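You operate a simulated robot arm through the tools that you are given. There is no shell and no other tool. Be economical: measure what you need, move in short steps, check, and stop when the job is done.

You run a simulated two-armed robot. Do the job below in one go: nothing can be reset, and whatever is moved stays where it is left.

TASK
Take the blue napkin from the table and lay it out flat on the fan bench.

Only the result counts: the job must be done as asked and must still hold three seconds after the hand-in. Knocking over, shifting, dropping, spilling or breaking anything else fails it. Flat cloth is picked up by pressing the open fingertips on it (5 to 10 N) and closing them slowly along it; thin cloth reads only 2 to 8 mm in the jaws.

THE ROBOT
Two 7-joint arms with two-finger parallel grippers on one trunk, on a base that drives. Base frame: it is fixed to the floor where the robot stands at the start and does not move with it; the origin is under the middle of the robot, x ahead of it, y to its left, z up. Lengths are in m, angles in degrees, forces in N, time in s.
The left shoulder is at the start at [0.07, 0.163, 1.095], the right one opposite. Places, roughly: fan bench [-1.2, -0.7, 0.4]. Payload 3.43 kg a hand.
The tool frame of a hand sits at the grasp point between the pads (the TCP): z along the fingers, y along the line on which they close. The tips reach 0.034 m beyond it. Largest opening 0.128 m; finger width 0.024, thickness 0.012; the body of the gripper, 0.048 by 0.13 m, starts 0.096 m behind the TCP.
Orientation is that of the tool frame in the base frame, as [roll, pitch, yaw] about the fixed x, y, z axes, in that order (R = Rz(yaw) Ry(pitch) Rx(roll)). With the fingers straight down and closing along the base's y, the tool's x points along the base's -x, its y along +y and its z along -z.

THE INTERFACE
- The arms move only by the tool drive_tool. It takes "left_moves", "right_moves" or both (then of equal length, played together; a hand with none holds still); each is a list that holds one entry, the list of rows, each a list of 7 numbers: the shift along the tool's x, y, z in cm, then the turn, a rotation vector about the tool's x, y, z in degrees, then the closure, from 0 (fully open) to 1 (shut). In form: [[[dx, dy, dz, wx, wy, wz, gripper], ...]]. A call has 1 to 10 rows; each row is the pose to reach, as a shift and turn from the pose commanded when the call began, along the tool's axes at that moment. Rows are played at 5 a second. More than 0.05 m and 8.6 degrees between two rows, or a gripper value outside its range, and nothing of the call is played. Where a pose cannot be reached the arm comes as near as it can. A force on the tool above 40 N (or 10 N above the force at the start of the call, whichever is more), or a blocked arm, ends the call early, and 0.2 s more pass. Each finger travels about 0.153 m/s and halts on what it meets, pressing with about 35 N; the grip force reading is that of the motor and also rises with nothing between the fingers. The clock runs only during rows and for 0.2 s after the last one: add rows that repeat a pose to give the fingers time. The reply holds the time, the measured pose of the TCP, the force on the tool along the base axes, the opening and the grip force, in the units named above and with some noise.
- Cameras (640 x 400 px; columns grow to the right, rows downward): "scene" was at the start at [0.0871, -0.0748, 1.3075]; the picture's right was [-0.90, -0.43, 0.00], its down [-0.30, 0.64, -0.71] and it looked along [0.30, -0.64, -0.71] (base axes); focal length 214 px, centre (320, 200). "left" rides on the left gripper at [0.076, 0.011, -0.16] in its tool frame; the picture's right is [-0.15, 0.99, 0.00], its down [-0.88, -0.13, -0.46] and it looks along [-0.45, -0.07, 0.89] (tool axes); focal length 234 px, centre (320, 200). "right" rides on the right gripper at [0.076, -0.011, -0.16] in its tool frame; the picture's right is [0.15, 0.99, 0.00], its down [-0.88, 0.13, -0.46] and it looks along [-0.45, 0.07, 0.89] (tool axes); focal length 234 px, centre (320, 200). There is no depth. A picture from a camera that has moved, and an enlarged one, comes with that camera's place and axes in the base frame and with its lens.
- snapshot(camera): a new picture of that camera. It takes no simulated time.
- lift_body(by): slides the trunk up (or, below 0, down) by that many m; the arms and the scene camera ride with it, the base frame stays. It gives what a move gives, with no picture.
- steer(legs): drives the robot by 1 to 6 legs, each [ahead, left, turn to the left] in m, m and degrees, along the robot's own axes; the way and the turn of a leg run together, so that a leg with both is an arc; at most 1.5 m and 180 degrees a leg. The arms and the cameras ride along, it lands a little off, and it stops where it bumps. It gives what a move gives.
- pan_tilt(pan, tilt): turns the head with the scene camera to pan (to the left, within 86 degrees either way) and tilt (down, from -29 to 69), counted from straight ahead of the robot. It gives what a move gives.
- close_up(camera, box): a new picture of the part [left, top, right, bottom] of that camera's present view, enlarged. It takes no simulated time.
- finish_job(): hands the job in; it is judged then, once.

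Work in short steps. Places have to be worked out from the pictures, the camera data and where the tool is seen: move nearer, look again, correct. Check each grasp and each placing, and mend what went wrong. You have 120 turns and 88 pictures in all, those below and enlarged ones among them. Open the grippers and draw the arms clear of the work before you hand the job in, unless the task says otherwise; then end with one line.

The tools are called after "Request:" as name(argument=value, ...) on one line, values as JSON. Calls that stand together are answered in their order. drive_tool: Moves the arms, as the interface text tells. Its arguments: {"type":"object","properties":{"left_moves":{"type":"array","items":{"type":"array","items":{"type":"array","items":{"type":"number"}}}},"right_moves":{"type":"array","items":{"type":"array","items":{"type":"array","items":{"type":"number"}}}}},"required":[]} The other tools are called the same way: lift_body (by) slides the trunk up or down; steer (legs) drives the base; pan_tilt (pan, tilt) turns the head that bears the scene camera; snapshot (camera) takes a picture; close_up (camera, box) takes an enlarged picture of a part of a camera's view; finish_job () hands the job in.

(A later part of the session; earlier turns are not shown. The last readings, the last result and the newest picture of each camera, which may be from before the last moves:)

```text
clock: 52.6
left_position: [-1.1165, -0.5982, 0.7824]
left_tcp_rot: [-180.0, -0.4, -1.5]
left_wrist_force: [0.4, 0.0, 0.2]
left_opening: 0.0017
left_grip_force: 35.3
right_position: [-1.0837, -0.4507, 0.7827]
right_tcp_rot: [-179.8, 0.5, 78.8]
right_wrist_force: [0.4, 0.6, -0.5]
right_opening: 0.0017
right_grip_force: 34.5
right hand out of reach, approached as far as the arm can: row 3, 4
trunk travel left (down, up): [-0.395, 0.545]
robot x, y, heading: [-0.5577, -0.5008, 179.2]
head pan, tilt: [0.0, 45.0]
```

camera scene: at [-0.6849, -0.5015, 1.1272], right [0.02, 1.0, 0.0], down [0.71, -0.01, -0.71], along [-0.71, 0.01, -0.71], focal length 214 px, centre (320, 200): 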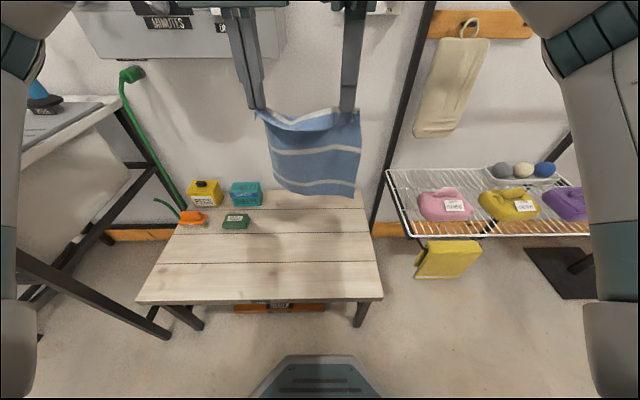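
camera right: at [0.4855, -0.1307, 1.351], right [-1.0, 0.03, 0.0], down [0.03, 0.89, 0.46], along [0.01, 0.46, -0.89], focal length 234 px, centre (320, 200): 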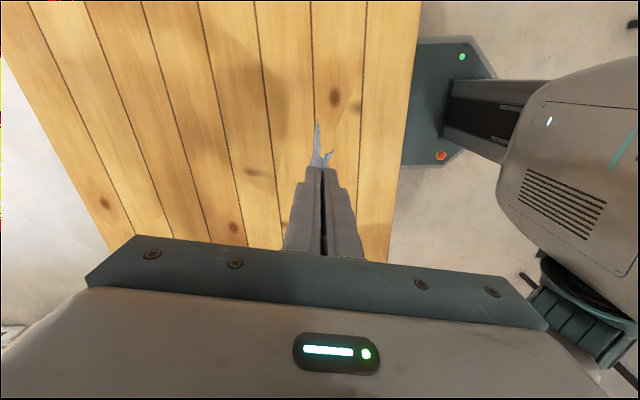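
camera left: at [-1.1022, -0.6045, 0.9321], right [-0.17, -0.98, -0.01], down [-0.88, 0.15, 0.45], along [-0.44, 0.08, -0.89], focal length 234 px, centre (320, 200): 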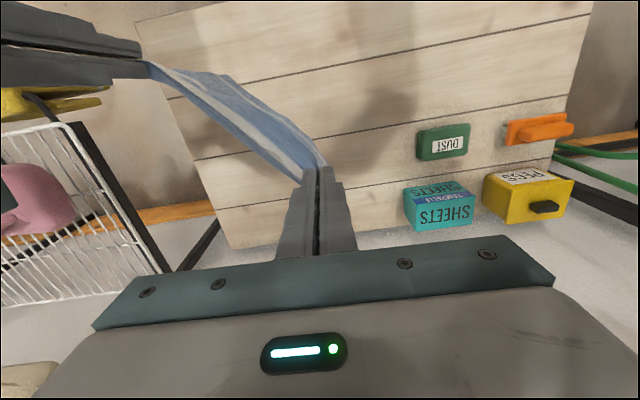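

The right wrist's yaw limits its reach. I turn the right hand back 40° about the vertical (grip point fixed), left holding.

Request:
drive_tool(right_moves=[[[0, 0, 0, 0, 0, 8, 1], [0, 0, 0, 0, 0, 16, 1], [0, 0, 0, 0, 0, 24, 1], [0, 0, 0, 0, 0, 32, 1], [0, 0, 0, 0, 0, 40, 1], [0, 0, 0, 0, 0, 40, 1]]])

Request:
snapshot(camera="scene")

```text
clock: 54.0
left_position: [-1.1158, -0.5983, 0.7813]
left_tcp_rot: [-179.8, -0.3, -1.5]
left_wrist_force: [-0.5, -1.5, 0.1]
left_opening: 0.0017
left_grip_force: 34.5
right_position: [-1.0836, -0.4499, 0.7829]
right_tcp_rot: [179.9, 0.4, 38.8]
right_wrist_force: [0.3, 0.2, 0.1]
right_opening: 0.0018
right_grip_force: 34.9
trunk travel left (down, up): [-0.395, 0.545]
robot x, y, heading: [-0.5539, -0.4999, 178.9]
head pan, tilt: [0.0, 45.0]
```

```text
57 pictures are left
camera scene: at [-0.6848, -0.5015, 1.1273], right [0.02, 1.0, 0.0], down [0.71, -0.01, -0.71], along [-0.71, 0.01, -0.71], focal length 214 px, centre (320, 200)
```

scene: 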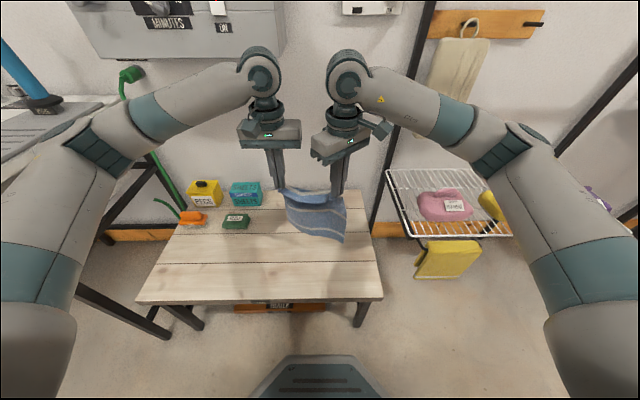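

Cloth still held well. I move both forward to x≈-1.25.

Request:
drive_tool(left_moves=[[[-1.7, 0, 0, 0, 0, 0, 1], [-3.4, 0, 0, 0, 0, 0, 1], [-5, 0, 0, 0, 0, 0, 1], [-6.7, 0, 0, 0, 0, 0, 1], [-8.4, 0, 0, 0, 0, 0, 1], [-10, 0, 0, 0, 0, 0, 1], [-11.7, 0, 0, 0, 0, 0, 1], [-13.4, 0, 0, 0, 0, 0, 1]]], right_moves=[[[-1.45, -1.3, 0, 0, 0, 0, 1], [-2.9, -2.65, 0, 0, 0, 0, 1], [-4.35, -4, 0, 0, 0, 0, 1], [-5.8, -5.3, 0, 0, 0, 0, 1], [-7.25, -6.6, 0, 0, 0, 0, 1], [-8.7, -7.9, 0, 0, 0, 0, 1], [-10.15, -9.3, 0, 0, 0, 0, 1], [-11.6, -10.6, 0, 0, 0, 0, 1]]])

Request:
snapshot(camera="scene")

```text
clock: 55.8
left_position: [-1.2503, -0.5937, 0.7822]
left_tcp_rot: [-179.8, -0.3, -1.5]
left_wrist_force: [0.2, -0.2, 0.4]
left_opening: 0.0016
left_grip_force: 34.9
right_position: [-1.2416, -0.4413, 0.783]
right_tcp_rot: [180.0, 0.5, 38.8]
right_wrist_force: [0.1, 0.8, -0.4]
right_opening: 0.0016
right_grip_force: 34.6
trunk travel left (down, up): [-0.395, 0.545]
robot x, y, heading: [-0.5565, -0.5005, 179.2]
head pan, tilt: [0.0, 45.0]
```

```text
56 pictures are left
camera scene: at [-0.6852, -0.5014, 1.1272], right [0.02, 1.0, 0.0], down [0.71, -0.01, -0.71], along [-0.71, 0.01, -0.71], focal length 214 px, centre (320, 200)
```

scene: 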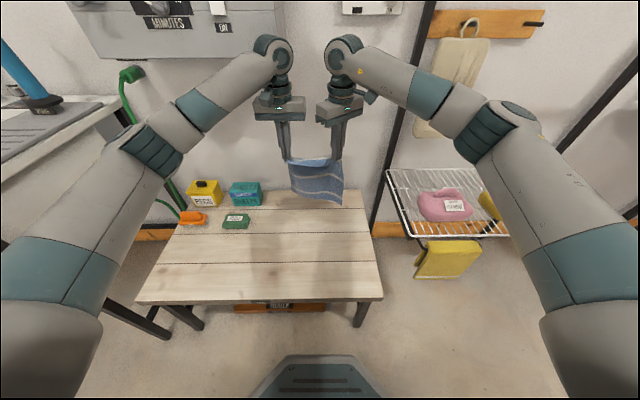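

Aligned. I lower 5.5 cm so the hem nears the bench, widening the right hand by 1 cm.

Request:
drive_tool(left_moves=[[[0, 0, 1.4, 0, 0, 0, 1], [0, 0, 2.8, 0, 0, 0, 1], [0, 0, 4.2, 0, 0, 0, 1], [0, 0, 5.5, 0, 0, 0, 1], [0, 0, 5.5, 0, 0, 0, 1]]], right_moves=[[[0.1, -0.2, 1.4, 0, 0, 0, 1], [0.3, -0.4, 2.8, 0, 0, 0, 1], [0.5, -0.6, 4.2, 0, 0, 0, 1], [0.6, -0.8, 5.5, 0, 0, 0, 1], [0.6, -0.8, 5.5, 0, 0, 0, 1]]])

Request:
close_up(camera="scene", box=[220, 100, 420, 225])

```text
clock: 57.0
left_position: [-1.249, -0.5939, 0.7271]
left_tcp_rot: [-179.8, -0.3, -1.6]
left_wrist_force: [0.0, 0.5, 0.4]
left_opening: 0.0016
left_grip_force: 34.8
right_position: [-1.2427, -0.4323, 0.7276]
right_tcp_rot: [179.9, 0.6, 38.7]
right_wrist_force: [0.1, -1.1, -0.4]
right_opening: 0.0019
right_grip_force: 35.9
trunk travel left (down, up): [-0.395, 0.545]
robot x, y, heading: [-0.5577, -0.5048, 179.3]
head pan, tilt: [0.0, 45.0]
```

```text
3.20 times, centred on (320, 162) of scene
camera zoom: at [-0.6847, -0.5015, 1.1273], right [0.02, 1.0, 0.0], down [0.71, -0.01, -0.71], along [-0.71, 0.01, -0.71], focal length 686 px, centre (320, 320)
```

zoom: 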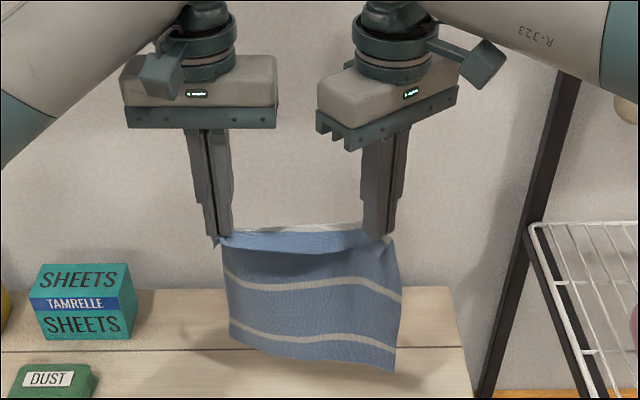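

Hem is a few cm above the bench. I lower until it lands, then start drawing both hands back along an arc.

Request:
drive_tool(left_moves=[[[0, 0, 1.5, 0, 0, 0, 1], [0, 0, 3, 0, 0, 0, 1], [0, 0, 4, 0, 0, 0, 1], [2.6, 0, 4.3, 0, 0, 0, 1], [5.3, 0, 4.7, 0, 0, 0, 1], [8, 0, 5.5, 0, 0, 0, 1], [10.3, 0, 6.5, 0, 0, 0, 1], [10.3, 0, 6.5, 0, 0, 0, 1]]], right_moves=[[[0, 0, 1.5, 0, 0, 0, 1], [0, 0, 3, 0, 0, 0, 1], [0, 0, 4, 0, 0, 0, 1], [2.03, 1.63, 4.3, 0, 0, 0, 1], [4.13, 3.32, 4.7, 0, 0, 0, 1], [6.24, 5.02, 5.5, 0, 0, 0, 1], [8.03, 6.46, 6.5, 0, 0, 0, 1], [8.03, 6.46, 6.5, 0, 0, 0, 1]]])

Request:
snapshot(camera="scene")

Request:
snapshot(camera="left")

```text
clock: 58.8
left_position: [-1.1467, -0.5947, 0.6634]
left_tcp_rot: [-179.8, -0.3, -1.5]
left_wrist_force: [1.3, 1.3, -0.1]
left_opening: 0.0017
left_grip_force: 35.2
right_position: [-1.1382, -0.4319, 0.6618]
right_tcp_rot: [179.8, 0.4, 38.8]
right_wrist_force: [-0.9, -1.7, -0.4]
right_opening: 0.0019
right_grip_force: 35.4
trunk travel left (down, up): [-0.395, 0.545]
robot x, y, heading: [-0.5548, -0.5027, 179.2]
head pan, tilt: [0.0, 45.0]
```

```text
54 pictures are left
camera scene: at [-0.6848, -0.5015, 1.1273], right [0.02, 1.0, 0.0], down [0.71, -0.01, -0.71], along [-0.71, 0.01, -0.71], focal length 214 px, centre (320, 200)
```

scene: 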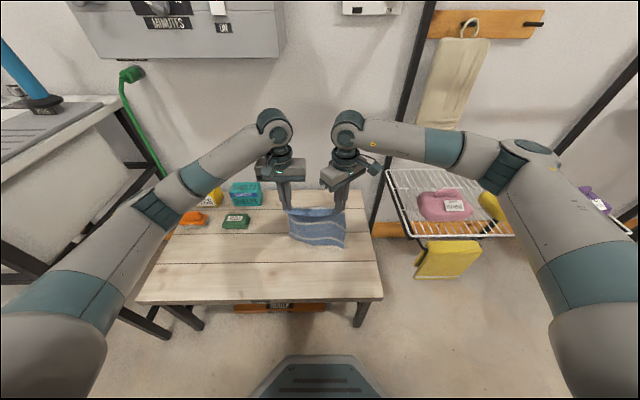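

```text
53 pictures are left
camera left: at [-1.0731, -0.6082, 0.8222], right [-0.17, -0.98, 0.0], down [-0.88, 0.15, 0.45], along [-0.44, 0.08, -0.89], focal length 234 px, centre (320, 200)
```

left: 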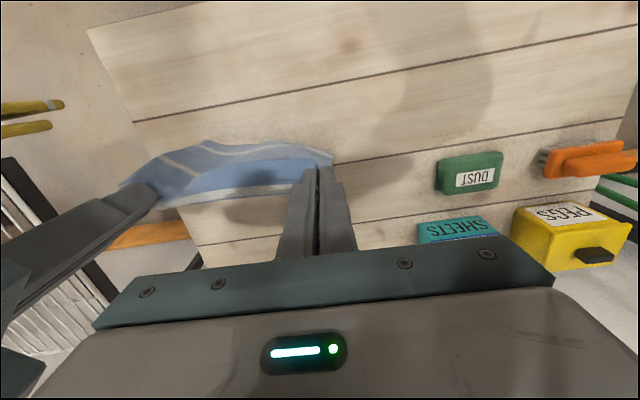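

Unclear whether the hem trails toward the robot. I look closer.

Request:
close_up(camera="scene", box=[250, 150, 410, 250])

Request:
snapshot(camera="right")

```text
4.00 times, centred on (330, 200) of scene
camera zoom: at [-0.6848, -0.5015, 1.1273], right [0.02, 1.0, 0.0], down [0.71, -0.01, -0.71], along [-0.71, 0.01, -0.71], focal length 858 px, centre (280, 200)
```

zoom: 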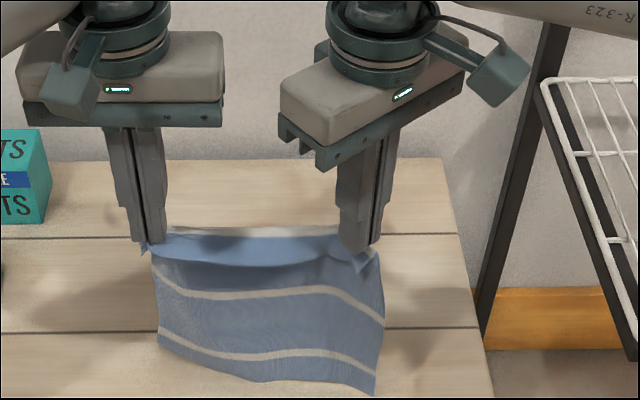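

```text
51 pictures are left
camera right: at [-1.0848, -0.3727, 0.8227], right [0.73, -0.68, 0.0], down [-0.6, -0.65, 0.46], along [-0.32, -0.34, -0.89], focal length 234 px, centre (320, 200)
```

right: 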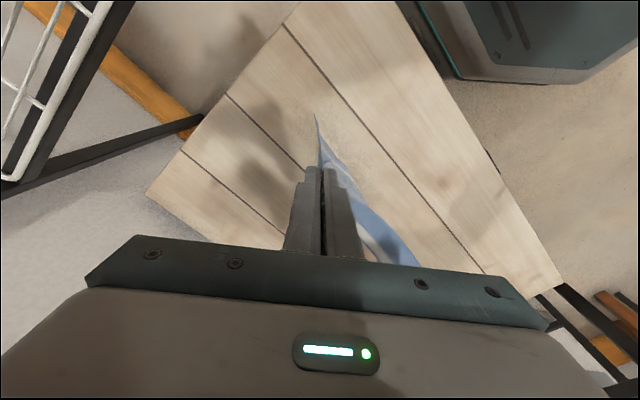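

The flap at the grip is on the robot side, so the hem must trail away from the robot. I go back forward to x≈-1.28 slightly higher, then lower and draw back with the hem dragging.

Request:
drive_tool(left_moves=[[[-1, 0, -3, 0, 0, 0, 1], [-4, 0, -3.5, 0, 0, 0, 1], [-7, 0, -3.5, 0, 0, 0, 1], [-10, 0, -3.5, 0, 0, 0, 1], [-13, 0, -3.5, 0, 0, 0, 1], [-13.5, 0, -3.5, 0, 0, 0, 1], [-13.5, 0, -3.5, 0, 0, 0, 1], [-13.5, 0, -3.5, 0, 0, 0, 1], [-13.5, 0, -3.5, 0, 0, 0, 1]]], right_moves=[[[-0.8, -0.6, -3, 0, 0, 0, 1], [-3.1, -2.5, -3.5, 0, 0, 0, 1], [-5.45, -4.4, -3.5, 0, 0, 0, 1], [-7.8, -6.3, -3.5, 0, 0, 0, 1], [-10.1, -8.15, -3.5, 0, 0, 0, 1], [-10.5, -8.5, -3.5, 0, 0, 0, 1], [-10.5, -8.5, -3.5, 0, 0, 0, 1], [-10.5, -8.5, -3.5, 0, 0, 0, 1], [-10.5, -8.5, -3.5, 0, 0, 0, 1]]])

Request:
close_up(camera="scene", box=[250, 120, 410, 220])

```text
clock: 60.8
left_position: [-1.282, -0.5919, 0.6988]
left_tcp_rot: [-179.8, -0.3, -1.5]
left_wrist_force: [0.3, 1.0, 0.0]
left_opening: 0.0019
left_grip_force: 35.5
right_position: [-1.2733, -0.4288, 0.6975]
right_tcp_rot: [179.9, 0.5, 38.9]
right_wrist_force: [0.0, -0.3, 0.4]
right_opening: 0.0022
right_grip_force: 35.1
trunk travel left (down, up): [-0.395, 0.545]
robot x, y, heading: [-0.5548, -0.505, 178.9]
head pan, tilt: [0.0, 45.0]
```

```text
4.00 times, centred on (330, 170) of scene
camera zoom: at [-0.6848, -0.5015, 1.1273], right [0.02, 1.0, 0.0], down [0.71, -0.01, -0.71], along [-0.71, 0.01, -0.71], focal length 858 px, centre (280, 320)
```

zoom: 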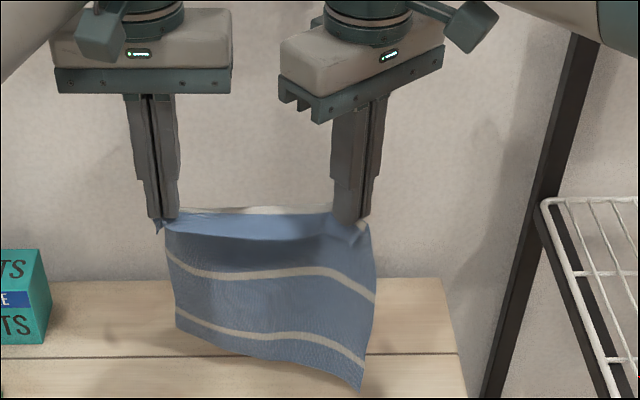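

Hem about touching. I lower and draw back together so it trails.

Request:
drive_tool(left_moves=[[[1.5, 0, 2, 0, 0, 0, 1], [4, 0, 4, 0, 0, 0, 1], [7, 0, 5.5, 0, 0, 0, 1], [10, 0, 6.5, 0, 0, 0, 1], [13, 0, 7, 0, 0, 0, 1], [15, 0, 7.5, 0, 0, 0, 1], [15, 0, 7.5, 0, 0, 0, 1]]], right_moves=[[[1.17, 0.94, 2, 0, 0, 0, 1], [3.12, 2.5, 4, 0, 0, 0, 1], [5.46, 4.4, 5.5, 0, 0, 0, 1], [7.8, 6.27, 6.5, 0, 0, 0, 1], [10.1, 8.15, 7, 0, 0, 0, 1], [11.7, 9.4, 7.5, 0, 0, 0, 1], [11.7, 9.4, 7.5, 0, 0, 0, 1]]])

Request:
close_up(camera="scene", box=[250, 160, 410, 260])

Request:
snapshot(camera="left")

```text
clock: 62.4
left_position: [-1.1305, -0.596, 0.6237]
left_tcp_rot: [-179.7, -0.4, -1.4]
left_wrist_force: [-0.3, 2.0, 0.2]
left_opening: 0.0014
left_grip_force: 34.8
right_position: [-1.1233, -0.4324, 0.624]
right_tcp_rot: [179.8, 0.6, 38.8]
right_wrist_force: [0.7, -1.0, 0.9]
right_opening: 0.0015
right_grip_force: 34.9
trunk travel left (down, up): [-0.395, 0.545]
robot x, y, heading: [-0.5581, -0.5026, 178.7]
head pan, tilt: [0.0, 45.0]
```

```text
4.00 times, centred on (330, 210) of scene
camera zoom: at [-0.6848, -0.5015, 1.1272], right [0.02, 1.0, 0.0], down [0.71, -0.01, -0.71], along [-0.71, 0.01, -0.71], focal length 858 px, centre (280, 160)
```

zoom: 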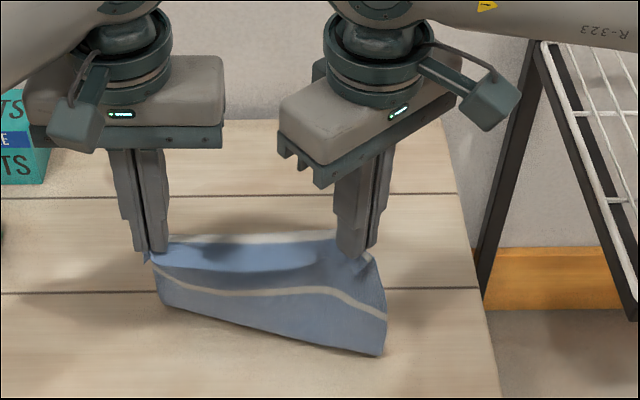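

```text
48 pictures are left
camera left: at [-1.0563, -0.6093, 0.7818], right [-0.17, -0.99, 0.0], down [-0.88, 0.15, 0.45], along [-0.44, 0.08, -0.89], focal length 234 px, centre (320, 200)
```

left: 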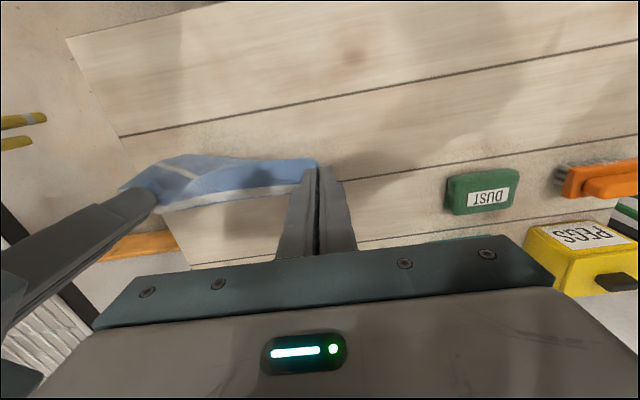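

The third stripe has disappeared behind: the hem is trailing away as wanted. I continue back and down.

Request:
drive_tool(left_moves=[[[1.5, 0, 0.3, 0, 0, 0, 1], [3, 0, 0.8, 0, 0, 0, 1], [4.5, 0, 1.5, 0, 0, 0, 1], [6, 0, 2.5, 0, 0, 0, 1], [6, 0, 2.5, 0, 0, 0, 1]]], right_moves=[[[1.17, 0.94, 0.3, 0, 0, 0, 1], [2.34, 1.88, 0.8, 0, 0, 0, 1], [3.51, 2.82, 1.5, 0, 0, 0, 1], [4.68, 3.76, 2.5, 0, 0, 0, 1], [4.68, 3.76, 2.5, 0, 0, 0, 1]]])

Request:
close_up(camera="scene", box=[250, 170, 410, 270])

Request:
snapshot(camera="right")

```text
clock: 63.6
left_position: [-1.0703, -0.5977, 0.599]
left_tcp_rot: [-179.8, -0.3, -1.5]
left_wrist_force: [-0.1, 2.4, 0.6]
left_opening: 0.0016
left_grip_force: 34.9
right_position: [-1.0629, -0.4328, 0.5976]
right_tcp_rot: [179.8, 0.6, 38.8]
right_wrist_force: [-0.5, -2.3, 0.3]
right_opening: 0.0015
right_grip_force: 34.6
trunk travel left (down, up): [-0.395, 0.545]
robot x, y, heading: [-0.5559, -0.5027, 179.2]
head pan, tilt: [0.0, 45.0]
```

```text
4.00 times, centred on (330, 220) of scene
camera zoom: at [-0.6848, -0.5015, 1.1273], right [0.02, 1.0, 0.0], down [0.71, -0.01, -0.71], along [-0.71, 0.01, -0.71], focal length 858 px, centre (280, 120)
```

zoom: 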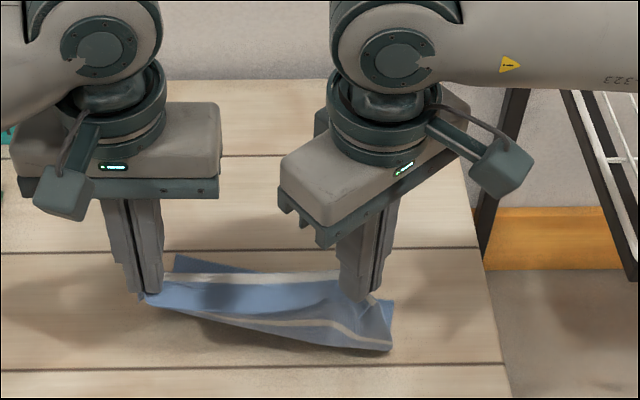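

```text
46 pictures are left
camera right: at [-1.0111, -0.374, 0.7582], right [0.73, -0.68, 0.0], down [-0.6, -0.65, 0.46], along [-0.32, -0.34, -0.89], focal length 234 px, centre (320, 200)
```

right: 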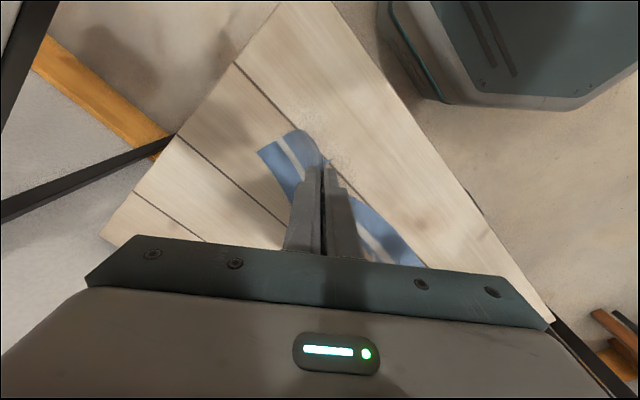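

The hem trails but only ~7 cm with slack in front, so it would end too near the front edge. I lift, go forward again, and repeat with an in-air backward swing.

Request:
drive_tool(left_moves=[[[0, 0, -4, 0, 0, 0, 1], [0, 0, -8, 0, 0, 0, 1], [-3, 0, -11, 0, 0, 0, 1], [-7, 0, -12, 0, 0, 0, 1], [-11, 0, -12, 0, 0, 0, 1], [-15, 0, -12, 0, 0, 0, 1], [-19, 0, -12, 0, 0, 0, 1], [-22, 0, -12, 0, 0, 0, 1], [-22, 0, -12, 0, 0, 0, 1]]], right_moves=[[[0, 0, -4, 0, 0, 0, 1], [0, 0, -8, 0, 0, 0, 1], [-2.34, -1.88, -11, 0, 0, 0, 1], [-5.46, -4.39, -12, 0, 0, 0, 1], [-8.58, -6.9, -12, 0, 0, 0, 1], [-11.7, -9.4, -12, 0, 0, 0, 1], [-14.8, -11.9, -12, 0, 0, 0, 1], [-17.2, -13.8, -12, 0, 0, 0, 1], [-17.2, -13.8, -12, 0, 0, 0, 1]]])

Request:
drive_tool(left_moves=[[[-1, 0, 0, 0, 0, 0, 1], [-2, 0, 0, 0, 0, 0, 1], [-3, 0, 0, 0, 0, 0, 1], [-3, 0, 0, 0, 0, 0, 1], [-3, 0, 0, 0, 0, 0, 1], [-3, 0, 0, 0, 0, 0, 1]]], right_moves=[[[-0.78, -0.63, 0, 0, 0, 0, 1], [-1.56, -1.25, 0, 0, 0, 0, 1], [-2.34, -1.88, 0, 0, 0, 0, 1], [-2.34, -1.88, 0, 0, 0, 0, 1], [-2.34, -1.88, 0, 0, 0, 0, 1], [-2.34, -1.88, 0, 0, 0, 0, 1]]])

Request:
close_up(camera="scene", box=[250, 110, 410, 210])

```text
clock: 65.6
left_position: [-1.2893, -0.5925, 0.7157]
left_tcp_rot: [-179.8, -0.3, -1.5]
left_wrist_force: [-0.6, 0.7, 0.4]
left_opening: 0.0015
left_grip_force: 34.9
right_position: [-1.2858, -0.4289, 0.7187]
right_tcp_rot: [180.0, 0.6, 38.8]
right_wrist_force: [0.2, 0.0, -0.3]
right_opening: 0.0019
right_grip_force: 34.4
trunk travel left (down, up): [-0.395, 0.545]
robot x, y, heading: [-0.5556, -0.5036, 179.2]
head pan, tilt: [0.0, 45.0]
```

```text
clock: 67.0
left_position: [-1.3189, -0.5924, 0.7149]
left_tcp_rot: [-179.8, -0.3, -1.4]
left_wrist_force: [-0.2, -0.2, -0.2]
left_opening: 0.0019
left_grip_force: 35.1
right_position: [-1.305, -0.4303, 0.72]
right_tcp_rot: [179.9, 0.5, 38.8]
right_wrist_force: [0.1, 0.1, -0.4]
right_opening: 0.0018
right_grip_force: 35.0
right hand out of reach, approached as far as the arm can: row 3, 4, 5, 6
trunk travel left (down, up): [-0.395, 0.545]
robot x, y, heading: [-0.5573, -0.502, 179.2]
head pan, tilt: [0.0, 45.0]
```

```text
4.00 times, centred on (330, 160) of scene
camera zoom: at [-0.6848, -0.5015, 1.1273], right [0.02, 1.0, 0.0], down [0.71, -0.01, -0.71], along [-0.71, 0.01, -0.71], focal length 858 px, centre (280, 360)
```

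zoom: 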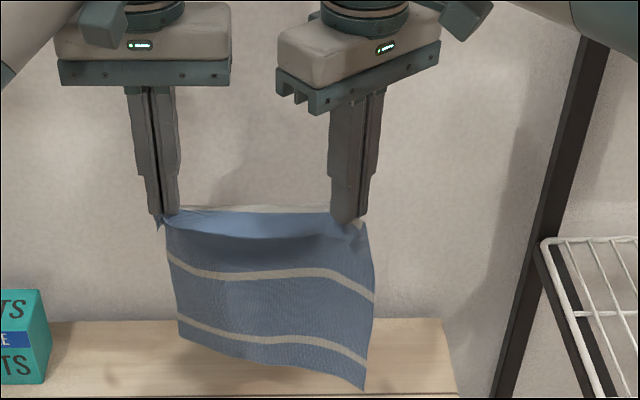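

Ready. Swing back while lowering quickly.

Request:
drive_tool(left_moves=[[[4, 0, 1.5, 0, 0, 0, 1], [8, 0, 4.5, 0, 0, 0, 1], [11.5, 0, 7.5, 0, 0, 0, 1], [14, 0, 9.5, 0, 0, 0, 1], [16, 0, 11, 0, 0, 0, 1], [16, 0, 11, 0, 0, 0, 1]]], right_moves=[[[3.12, 2.5, 1.5, 0, 0, 0, 1], [6.24, 5, 4.5, 0, 0, 0, 1], [8.97, 7.2, 7.5, 0, 0, 0, 1], [10.9, 8.8, 9.5, 0, 0, 0, 1], [12.5, 10, 11, 0, 0, 0, 1], [12.5, 10, 11, 0, 0, 0, 1]]])

Request:
close_up(camera="scene", box=[250, 150, 410, 250])

Request:
snapshot(camera="right")

```text
clock: 68.4
left_position: [-1.1628, -0.5967, 0.6082]
left_tcp_rot: [-179.9, -0.3, -1.4]
left_wrist_force: [0.4, 4.3, 0.0]
left_opening: 0.0015
left_grip_force: 35.1
right_position: [-1.1453, -0.4301, 0.6089]
right_tcp_rot: [180.0, 0.6, 38.8]
right_wrist_force: [-0.7, -4.7, -0.2]
right_opening: 0.0016
right_grip_force: 35.4
trunk travel left (down, up): [-0.395, 0.545]
robot x, y, heading: [-0.5535, -0.5038, 179.4]
head pan, tilt: [0.0, 45.0]
```

```text
4.00 times, centred on (330, 200) of scene
camera zoom: at [-0.6848, -0.5015, 1.1273], right [0.02, 1.0, 0.0], down [0.71, -0.01, -0.71], along [-0.71, 0.01, -0.71], focal length 858 px, centre (280, 200)
```

zoom: 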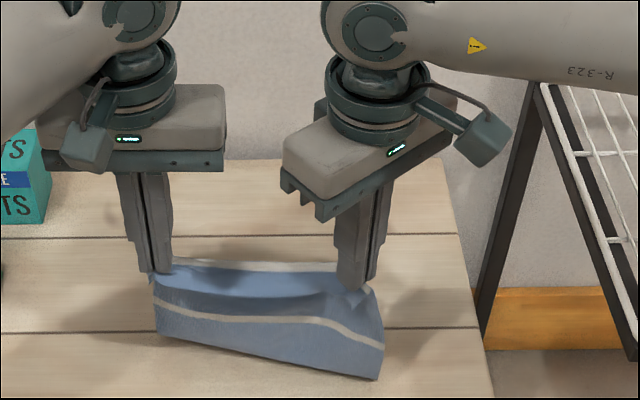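

```text
43 pictures are left
camera right: at [-1.0921, -0.371, 0.7687], right [0.73, -0.68, 0.0], down [-0.6, -0.65, 0.46], along [-0.32, -0.34, -0.89], focal length 234 px, centre (320, 200)
```

right: 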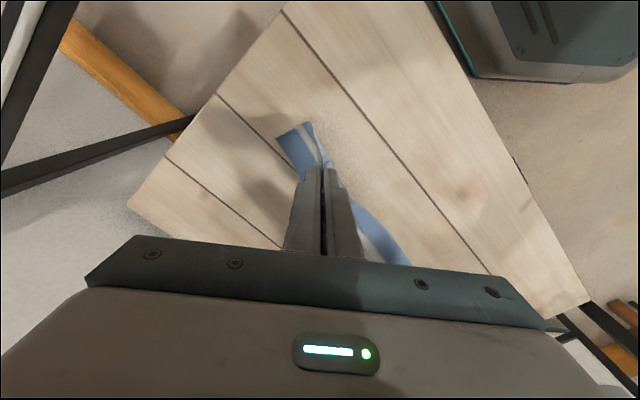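

Hem trails but again slid ~11 cm. I retry from the far position, lowering almost vertically so the hem stays put and the slack bulges toward the robot, before pulling back.

Request:
drive_tool(left_moves=[[[0, 0, -4, 0, 0, 0, 1], [-1, 0, -8, 0, 0, 0, 1], [-4, 0, -11, 0, 0, 0, 1], [-8, 0, -11.5, 0, 0, 0, 1], [-12, 0, -11.5, 0, 0, 0, 1], [-15, 0, -11.5, 0, 0, 0, 1], [-15, 0, -11.5, 0, 0, 0, 1], [-15, 0, -11.5, 0, 0, 0, 1], [-15, 0, -11.5, 0, 0, 0, 1], [-15, 0, -11.5, 0, 0, 0, 1]]], right_moves=[[[0, 0, -4, 0, 0, 0, 1], [-0.78, -0.63, -8, 0, 0, 0, 1], [-3.12, -2.5, -11, 0, 0, 0, 1], [-6.24, -5, -11.5, 0, 0, 0, 1], [-9.36, -7.5, -11.5, 0, 0, 0, 1], [-11.9, -9.5, -11.5, 0, 0, 0, 1], [-11.9, -9.5, -11.5, 0, 0, 0, 1], [-11.9, -9.5, -11.5, 0, 0, 0, 1], [-11.9, -9.5, -11.5, 0, 0, 0, 1], [-11.9, -9.5, -11.5, 0, 0, 0, 1]]])

Request:
drive_tool(left_moves=[[[0, 0, 1.5, 0, 0, 0, 1], [0, 0, 3.5, 0, 0, 0, 1], [0.3, 0, 5.5, 0, 0, 0, 1], [0.6, 0, 7.5, 0, 0, 0, 1], [1, 0, 9.5, 0, 0, 0, 1], [1.5, 0, 11.5, 0, 0, 0, 1], [2, 0, 13, 0, 0, 0, 1], [2, 0, 13, 0, 0, 0, 1]]], right_moves=[[[0, 0, 1.5, 0, 0, 0, 1], [0, 0, 3.5, 0, 0, 0, 1], [0.23, 0.19, 5.5, 0, 0, 0, 1], [0.47, 0.38, 7.5, 0, 0, 0, 1], [0.78, 0.63, 9.5, 0, 0, 0, 1], [1.17, 0.94, 11.5, 0, 0, 0, 1], [1.56, 1.25, 13, 0, 0, 0, 1], [1.56, 1.25, 13, 0, 0, 0, 1]]])

Request:
close_up(camera="scene", box=[250, 120, 410, 220])

Request:
snapshot(camera="right")

```text
clock: 70.6
left_position: [-1.3133, -0.5937, 0.722]
left_tcp_rot: [-179.8, -0.3, -1.5]
left_wrist_force: [-0.7, 1.3, -0.3]
left_opening: 0.0015
left_grip_force: 34.7
right_position: [-1.2955, -0.4281, 0.7246]
right_tcp_rot: [179.9, 0.6, 38.8]
right_wrist_force: [-0.4, -1.8, -0.1]
right_opening: 0.0017
right_grip_force: 35.3
trunk travel left (down, up): [-0.395, 0.545]
robot x, y, heading: [-0.557, -0.5051, 179.2]
head pan, tilt: [0.0, 45.0]
```

```text
clock: 72.4
left_position: [-1.2902, -0.5917, 0.5911]
left_tcp_rot: [-179.8, -0.3, -1.5]
left_wrist_force: [0.0, -0.3, -0.2]
left_opening: 0.0017
left_grip_force: 34.8
right_position: [-1.2771, -0.431, 0.5936]
right_tcp_rot: [179.9, 0.5, 38.8]
right_wrist_force: [-0.8, -0.4, -0.4]
right_opening: 0.0017
right_grip_force: 34.3
trunk travel left (down, up): [-0.395, 0.545]
robot x, y, heading: [-0.5565, -0.5014, 179.0]
head pan, tilt: [0.0, 45.0]
```

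```text
4.00 times, centred on (330, 170) of scene
camera zoom: at [-0.6847, -0.5015, 1.1273], right [0.02, 1.0, 0.0], down [0.71, -0.01, -0.71], along [-0.71, 0.01, -0.71], focal length 858 px, centre (280, 320)
```

zoom: 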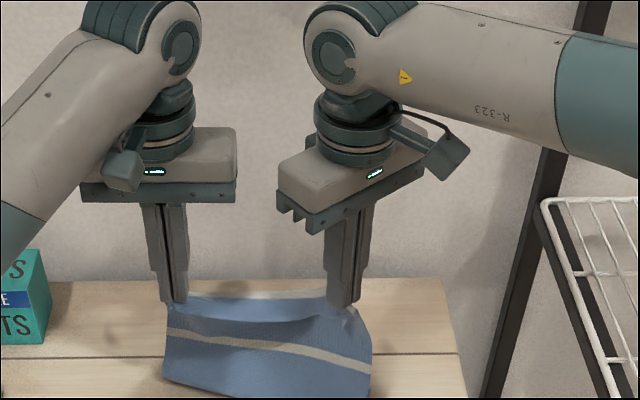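

```text
41 pictures are left
camera right: at [-1.2245, -0.3721, 0.7542], right [0.73, -0.68, 0.0], down [-0.6, -0.65, 0.46], along [-0.31, -0.34, -0.89], focal length 234 px, centre (320, 200)
```

right: 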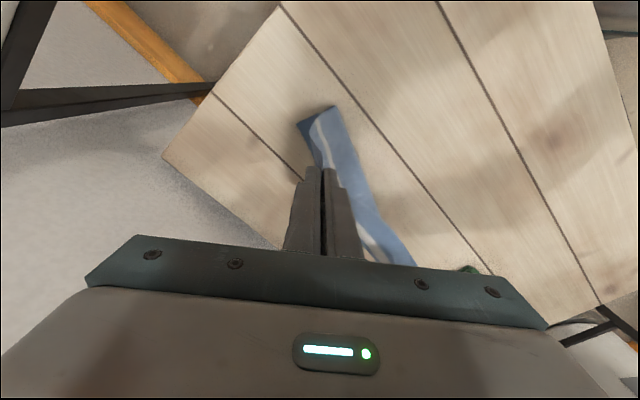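

The hem landed at x≈-1.28 and the slack bulges toward the robot, as wanted. Now I draw the hands back low to unroll it.

Request:
drive_tool(left_moves=[[[1.5, 0, 1.2, 0, 0, 0, 1], [3.5, 0, 2.4, 0, 0, 0, 1], [6, 0, 3.6, 0, 0, 0, 1], [8.5, 0, 4.4, 0, 0, 0, 1], [11, 0, 5, 0, 0, 0, 1], [13.5, 0, 5.3, 0, 0, 0, 1], [16, 0, 5.5, 0, 0, 0, 1], [16, 0, 5.5, 0, 0, 0, 1]]], right_moves=[[[1.17, 0.94, 1.2, 0, 0, 0, 1], [2.73, 2.2, 2.4, 0, 0, 0, 1], [4.68, 3.76, 3.6, 0, 0, 0, 1], [6.63, 5.33, 4.4, 0, 0, 0, 1], [8.58, 6.9, 5, 0, 0, 0, 1], [10.5, 8.46, 5.3, 0, 0, 0, 1], [12.5, 10, 5.5, 0, 0, 0, 1], [12.5, 10, 5.5, 0, 0, 0, 1]]])

Request:
close_up(camera="scene", box=[250, 150, 410, 250])

Request:
snapshot(camera="right")

```text
clock: 74.2
left_position: [-1.1305, -0.5975, 0.5369]
left_tcp_rot: [-179.7, -0.2, -1.5]
left_wrist_force: [0.9, 3.1, 0.7]
left_opening: 0.0016
left_grip_force: 35.3
right_position: [-1.118, -0.4311, 0.5363]
right_tcp_rot: [179.8, 0.5, 38.8]
right_wrist_force: [-0.5, -2.5, 1.0]
right_opening: 0.0019
right_grip_force: 34.8
trunk travel left (down, up): [-0.395, 0.545]
robot x, y, heading: [-0.5569, -0.5037, 179.3]
head pan, tilt: [0.0, 45.0]
```

```text
4.00 times, centred on (330, 200) of scene
camera zoom: at [-0.6848, -0.5014, 1.1272], right [0.02, 1.0, 0.0], down [0.71, -0.01, -0.71], along [-0.71, 0.01, -0.71], focal length 858 px, centre (280, 200)
```

zoom: 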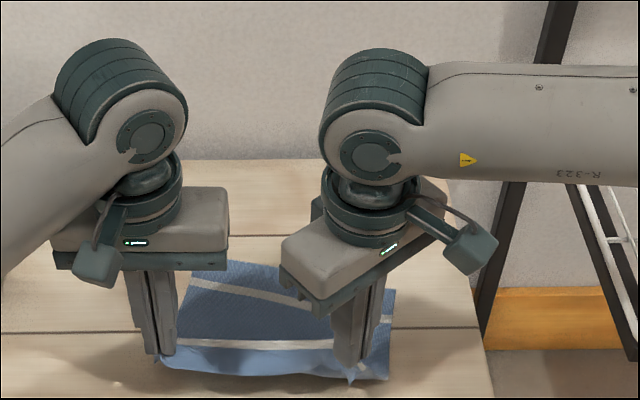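

```text
39 pictures are left
camera right: at [-1.0652, -0.3723, 0.6968], right [0.73, -0.68, 0.0], down [-0.6, -0.65, 0.46], along [-0.31, -0.34, -0.89], focal length 234 px, centre (320, 200)
```

right: 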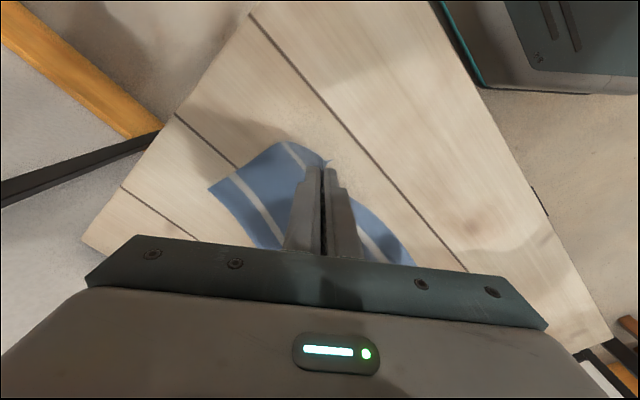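

Excellent — the far two thirds lie flat. I keep pulling back and lower close to the bench.

Request:
drive_tool(left_moves=[[[1.5, 0, 0.7, 0, 0, 0, 1], [3, 0, 1.5, 0, 0, 0, 1], [4.5, 0, 2.3, 0, 0, 0, 1], [6, 0, 3, 0, 0, 0, 1], [6, 0, 3, 0, 0, 0, 1]]], right_moves=[[[1.17, 0.94, 0.7, 0, 0, 0, 1], [2.34, 1.88, 1.5, 0, 0, 0, 1], [3.51, 2.82, 2.3, 0, 0, 0, 1], [4.68, 3.76, 3, 0, 0, 0, 1], [4.68, 3.76, 3, 0, 0, 0, 1]]])

Request:
close_up(camera="scene", box=[250, 165, 410, 265])

Request:
snapshot(camera="right")

Request:
snapshot(camera="left")

```text
clock: 75.4
left_position: [-1.0711, -0.5969, 0.5074]
left_tcp_rot: [-179.9, -0.3, -1.5]
left_wrist_force: [0.2, 2.9, 0.2]
left_opening: 0.0016
left_grip_force: 35.0
right_position: [-1.0569, -0.4325, 0.5061]
right_tcp_rot: [180.0, 0.5, 38.7]
right_wrist_force: [-0.6, -2.0, -0.2]
right_opening: 0.0017
right_grip_force: 35.5
trunk travel left (down, up): [-0.395, 0.545]
robot x, y, heading: [-0.5598, -0.5007, 179.1]
head pan, tilt: [0.0, 45.0]
```

```text
4.00 times, centred on (330, 215) of scene
camera zoom: at [-0.6847, -0.5015, 1.1273], right [0.02, 1.0, 0.0], down [0.71, -0.01, -0.71], along [-0.71, 0.01, -0.71], focal length 858 px, centre (280, 140)
```

zoom: 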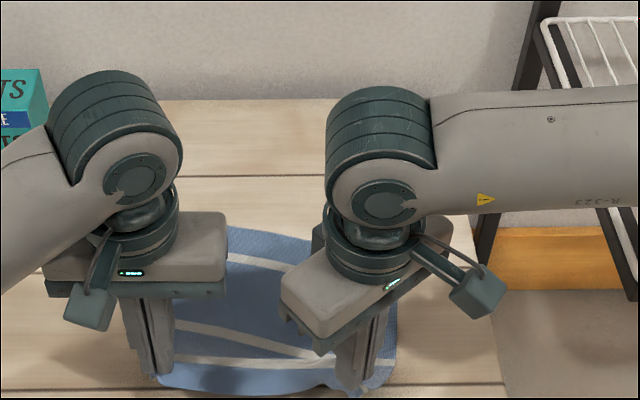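

```text
37 pictures are left
camera right: at [-1.0042, -0.3735, 0.6671], right [0.73, -0.68, 0.0], down [-0.6, -0.65, 0.46], along [-0.32, -0.34, -0.89], focal length 234 px, centre (320, 200)
```

right: 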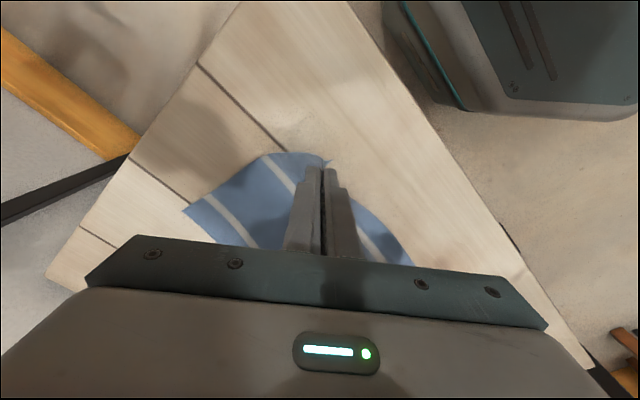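

```text
36 pictures are left
camera left: at [-0.9974, -0.6109, 0.6662], right [-0.17, -0.99, 0.0], down [-0.88, 0.15, 0.45], along [-0.44, 0.08, -0.89], focal length 234 px, centre (320, 200)
```

left: 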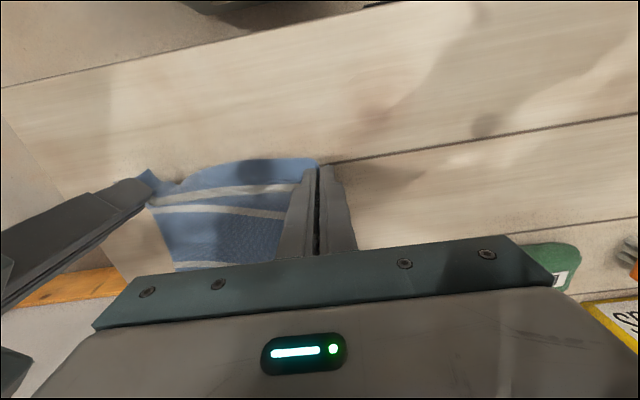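

Almost there. I pull 1.5 cm more and lower to just above contact.

Request:
drive_tool(left_moves=[[[1, 0, 0.4, 0, 0, 0, 1], [2, 0, 0.8, 0, 0, 0, 1], [2.5, 0, 1.2, 0, 0, 0, 1], [2.5, 0, 1.5, 0, 0, 0, 1], [2.5, 0, 1.5, 0, 0, 0, 1]]], right_moves=[[[0.78, 0.63, 0.4, 0, 0, 0, 1], [1.56, 1.25, 0.8, 0, 0, 0, 1], [1.95, 1.57, 1.2, 0, 0, 0, 1], [1.95, 1.57, 1.5, 0, 0, 0, 1], [1.95, 1.57, 1.5, 0, 0, 0, 1]]])

Request:
snapshot(camera="left")

Request:
snapshot(camera="right")

```text
clock: 76.6
left_position: [-1.0453, -0.5983, 0.4938]
left_tcp_rot: [-179.7, -0.3, -1.4]
left_wrist_force: [-0.3, 3.1, -0.6]
left_opening: 0.0017
left_grip_force: 34.7
right_position: [-1.0332, -0.4314, 0.4925]
right_tcp_rot: [179.9, 0.5, 38.8]
right_wrist_force: [-0.1, -2.5, -0.1]
right_opening: 0.0017
right_grip_force: 35.4
trunk travel left (down, up): [-0.395, 0.545]
robot x, y, heading: [-0.5546, -0.4993, 179.1]
head pan, tilt: [0.0, 45.0]
```

```text
35 pictures are left
camera left: at [-0.9717, -0.6106, 0.6526], right [-0.17, -0.99, 0.0], down [-0.88, 0.15, 0.45], along [-0.44, 0.08, -0.89], focal length 234 px, centre (320, 200)
```

left: 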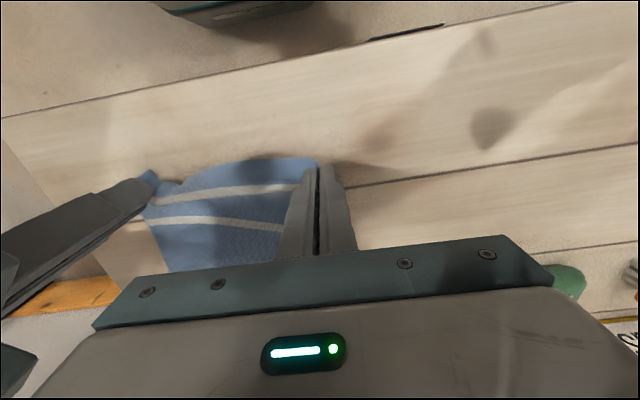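

```text
34 pictures are left
camera right: at [-0.9793, -0.3731, 0.6522], right [0.73, -0.68, 0.0], down [-0.6, -0.65, 0.46], along [-0.31, -0.34, -0.89], focal length 234 px, centre (320, 200)
```

right: 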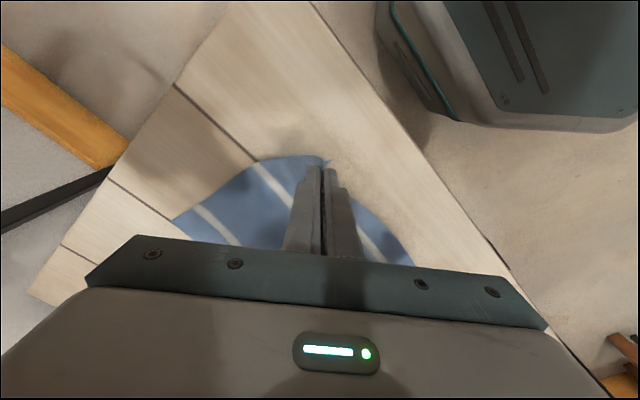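

Still no contact at tip z≈0.459. I lower further by small steps.

Request:
drive_tool(left_moves=[[[0.5, 0, 0.3, 0, 0, 0, 1], [1, 0, 0.6, 0, 0, 0, 1], [1, 0, 0.9, 0, 0, 0, 1], [1, 0, 0.9, 0, 0, 0, 1]]], right_moves=[[[0.39, 0.31, 0.3, 0, 0, 0, 1], [0.78, 0.63, 0.6, 0, 0, 0, 1], [0.78, 0.63, 0.9, 0, 0, 0, 1], [0.78, 0.63, 0.9, 0, 0, 0, 1]]])

```text
clock: 77.6
left_position: [-1.0352, -0.5989, 0.4851]
left_tcp_rot: [-179.8, -0.3, -1.5]
left_wrist_force: [-0.6, 2.9, 0.7]
left_opening: 0.0016
left_grip_force: 35.1
right_position: [-1.0218, -0.4314, 0.4841]
right_tcp_rot: [180.0, 0.6, 38.7]
right_wrist_force: [0.0, -3.2, 0.0]
right_opening: 0.0017
right_grip_force: 35.0
trunk travel left (down, up): [-0.395, 0.545]
robot x, y, heading: [-0.5563, -0.5029, 179.0]
head pan, tilt: [0.0, 45.0]
```

Request:
drive_tool(left_moves=[[[0, 0, 0.3, 0, 0, 0, 1], [0, 0, 0.6, 0, 0, 0, 1], [0, 0, 0.9, 0, 0, 0, 1], [0, 0, 0.9, 0, 0, 0, 1]]], right_moves=[[[0, 0, 0.3, 0, 0, 0, 1], [0, 0, 0.6, 0, 0, 0, 1], [0, 0, 0.9, 0, 0, 0, 1], [0, 0, 0.9, 0, 0, 0, 1]]])

Request:
snapshot(camera="right")

```text
clock: 78.6
left_position: [-1.0363, -0.5992, 0.4758]
left_tcp_rot: [-179.8, -0.3, -1.5]
left_wrist_force: [0.8, 3.1, -0.1]
left_opening: 0.0014
left_grip_force: 34.7
right_position: [-1.0216, -0.4312, 0.4751]
right_tcp_rot: [179.9, 0.5, 38.8]
right_wrist_force: [0.4, -3.2, -0.3]
right_opening: 0.002
right_grip_force: 35.3
trunk travel left (down, up): [-0.395, 0.545]
robot x, y, heading: [-0.5534, -0.501, 179.1]
head pan, tilt: [0.0, 45.0]
```

```text
33 pictures are left
camera right: at [-0.9691, -0.3728, 0.6348], right [0.73, -0.68, 0.0], down [-0.6, -0.65, 0.46], along [-0.31, -0.34, -0.89], focal length 234 px, centre (320, 200)
```

right: 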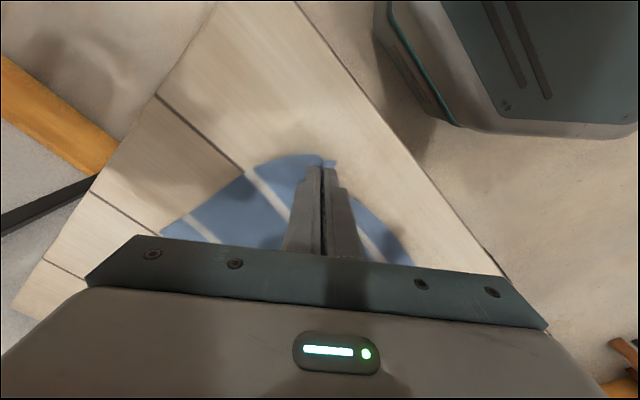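

No contact at tip z 0.441 yet; I continue.

Request:
drive_tool(left_moves=[[[0, 0, 0.3, 0, 0, 0, 1], [0, 0, 0.6, 0, 0, 0, 1], [0, 0, 0.9, 0, 0, 0, 1], [0, 0, 0.9, 0, 0, 0, 1]]], right_moves=[[[0, 0, 0.3, 0, 0, 0, 1], [0, 0, 0.6, 0, 0, 0, 1], [0, 0, 0.9, 0, 0, 0, 1], [0, 0, 0.9, 0, 0, 0, 1]]])

```text
clock: 79.6
left_position: [-1.0358, -0.5982, 0.4653]
left_tcp_rot: [-179.7, -0.3, -1.5]
left_wrist_force: [0.5, 3.5, -0.2]
left_opening: 0.0015
left_grip_force: 35.0
right_position: [-1.0224, -0.4319, 0.4648]
right_tcp_rot: [180.0, 0.5, 38.8]
right_wrist_force: [-0.1, -3.4, -0.1]
right_opening: 0.0016
right_grip_force: 34.6
trunk travel left (down, up): [-0.395, 0.545]
robot x, y, heading: [-0.5563, -0.5035, 178.9]
head pan, tilt: [0.0, 45.0]
```

Request:
drive_tool(left_moves=[[[0, 0, 0.3, 0, 0, 0, 1], [0, 0, 0.6, 0, 0, 0, 1], [0, 0, 0.9, 0, 0, 0, 1], [0, 0, 0.9, 0, 0, 0, 1]]], right_moves=[[[0, 0, 0.3, 0, 0, 0, 1], [0, 0, 0.6, 0, 0, 0, 1], [0, 0, 0.9, 0, 0, 0, 1], [0, 0, 0.9, 0, 0, 0, 1]]])

Request:
snapshot(camera="left")

```text
clock: 80.6
left_position: [-1.0362, -0.5976, 0.4579]
left_tcp_rot: [-179.8, -0.4, -1.5]
left_wrist_force: [-0.3, 3.7, 0.8]
left_opening: 0.0018
left_grip_force: 34.9
right_position: [-1.0228, -0.4315, 0.4563]
right_tcp_rot: [179.9, 0.5, 38.7]
right_wrist_force: [-0.2, -3.1, 3.9]
right_opening: 0.0019
right_grip_force: 35.0
trunk travel left (down, up): [-0.395, 0.545]
robot x, y, heading: [-0.5544, -0.5042, 179.1]
head pan, tilt: [0.0, 45.0]
```

```text
32 pictures are left
camera left: at [-0.9617, -0.6109, 0.6164], right [-0.17, -0.99, 0.0], down [-0.88, 0.15, 0.45], along [-0.44, 0.08, -0.89], focal length 234 px, centre (320, 200)
```

left: 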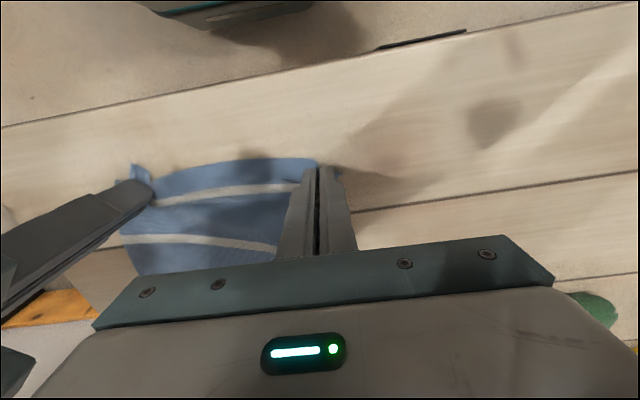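

Right touches: bench at z≈0.422. I open both slowly to spread the pinched folds.

Request:
drive_tool(left_moves=[[[0, 0, 0.1, 0, 0, 0, 0.97], [0, 0, 0.1, 0, 0, 0, 0.93], [0, 0, 0.1, 0, 0, 0, 0.88], [0, 0, 0.1, 0, 0, 0, 0.82], [0, 0, 0.1, 0, 0, 0, 0.76], [0, 0, 0.1, 0, 0, 0, 0.7], [0, 0, 0.1, 0, 0, 0, 0.7]]], right_moves=[[[0, 0, 0, 0, 0, 0, 0.97], [0, 0, 0, 0, 0, 0, 0.93], [0, 0, 0, 0, 0, 0, 0.88], [0, 0, 0, 0, 0, 0, 0.82], [0, 0, 0, 0, 0, 0, 0.76], [0, 0, 0, 0, 0, 0, 0.7], [0, 0, 0, 0, 0, 0, 0.7]]])

Request:
snapshot(camera="left")

Request:
snapshot(camera="right")

```text
clock: 82.2
left_position: [-1.0348, -0.5978, 0.4554]
left_tcp_rot: [-179.8, -0.3, -1.6]
left_wrist_force: [0.0, 0.1, 0.3]
left_opening: 0.0383
left_grip_force: 0.0
right_position: [-1.0234, -0.4313, 0.4561]
right_tcp_rot: [179.9, 0.5, 38.8]
right_wrist_force: [0.1, -0.1, -0.2]
right_opening: 0.0385
right_grip_force: 0.0
trunk travel left (down, up): [-0.395, 0.545]
robot x, y, heading: [-0.5546, -0.5019, 179.0]
head pan, tilt: [0.0, 45.0]
```

```text
31 pictures are left
camera left: at [-0.9615, -0.6109, 0.6152], right [-0.17, -0.99, 0.0], down [-0.88, 0.15, 0.45], along [-0.44, 0.08, -0.89], focal length 234 px, centre (320, 200)
```

left: 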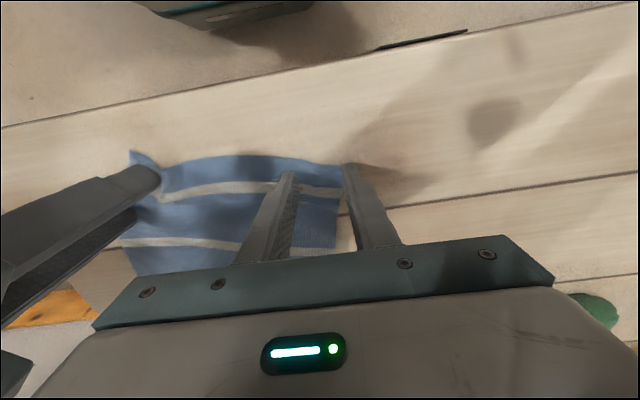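

```text
30 pictures are left
camera right: at [-0.9698, -0.3732, 0.6168], right [0.73, -0.68, 0.0], down [-0.6, -0.65, 0.46], along [-0.32, -0.34, -0.89], focal length 234 px, centre (320, 200)
```

right: 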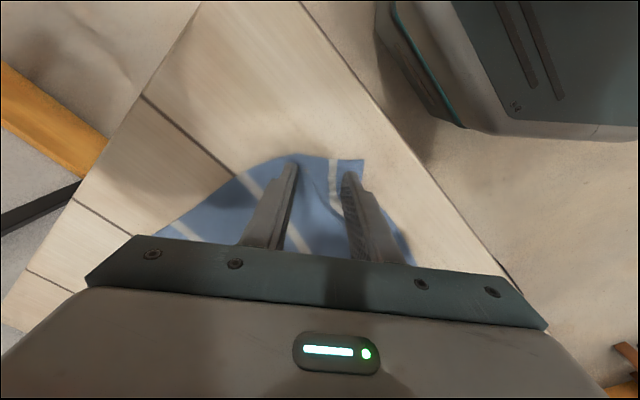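

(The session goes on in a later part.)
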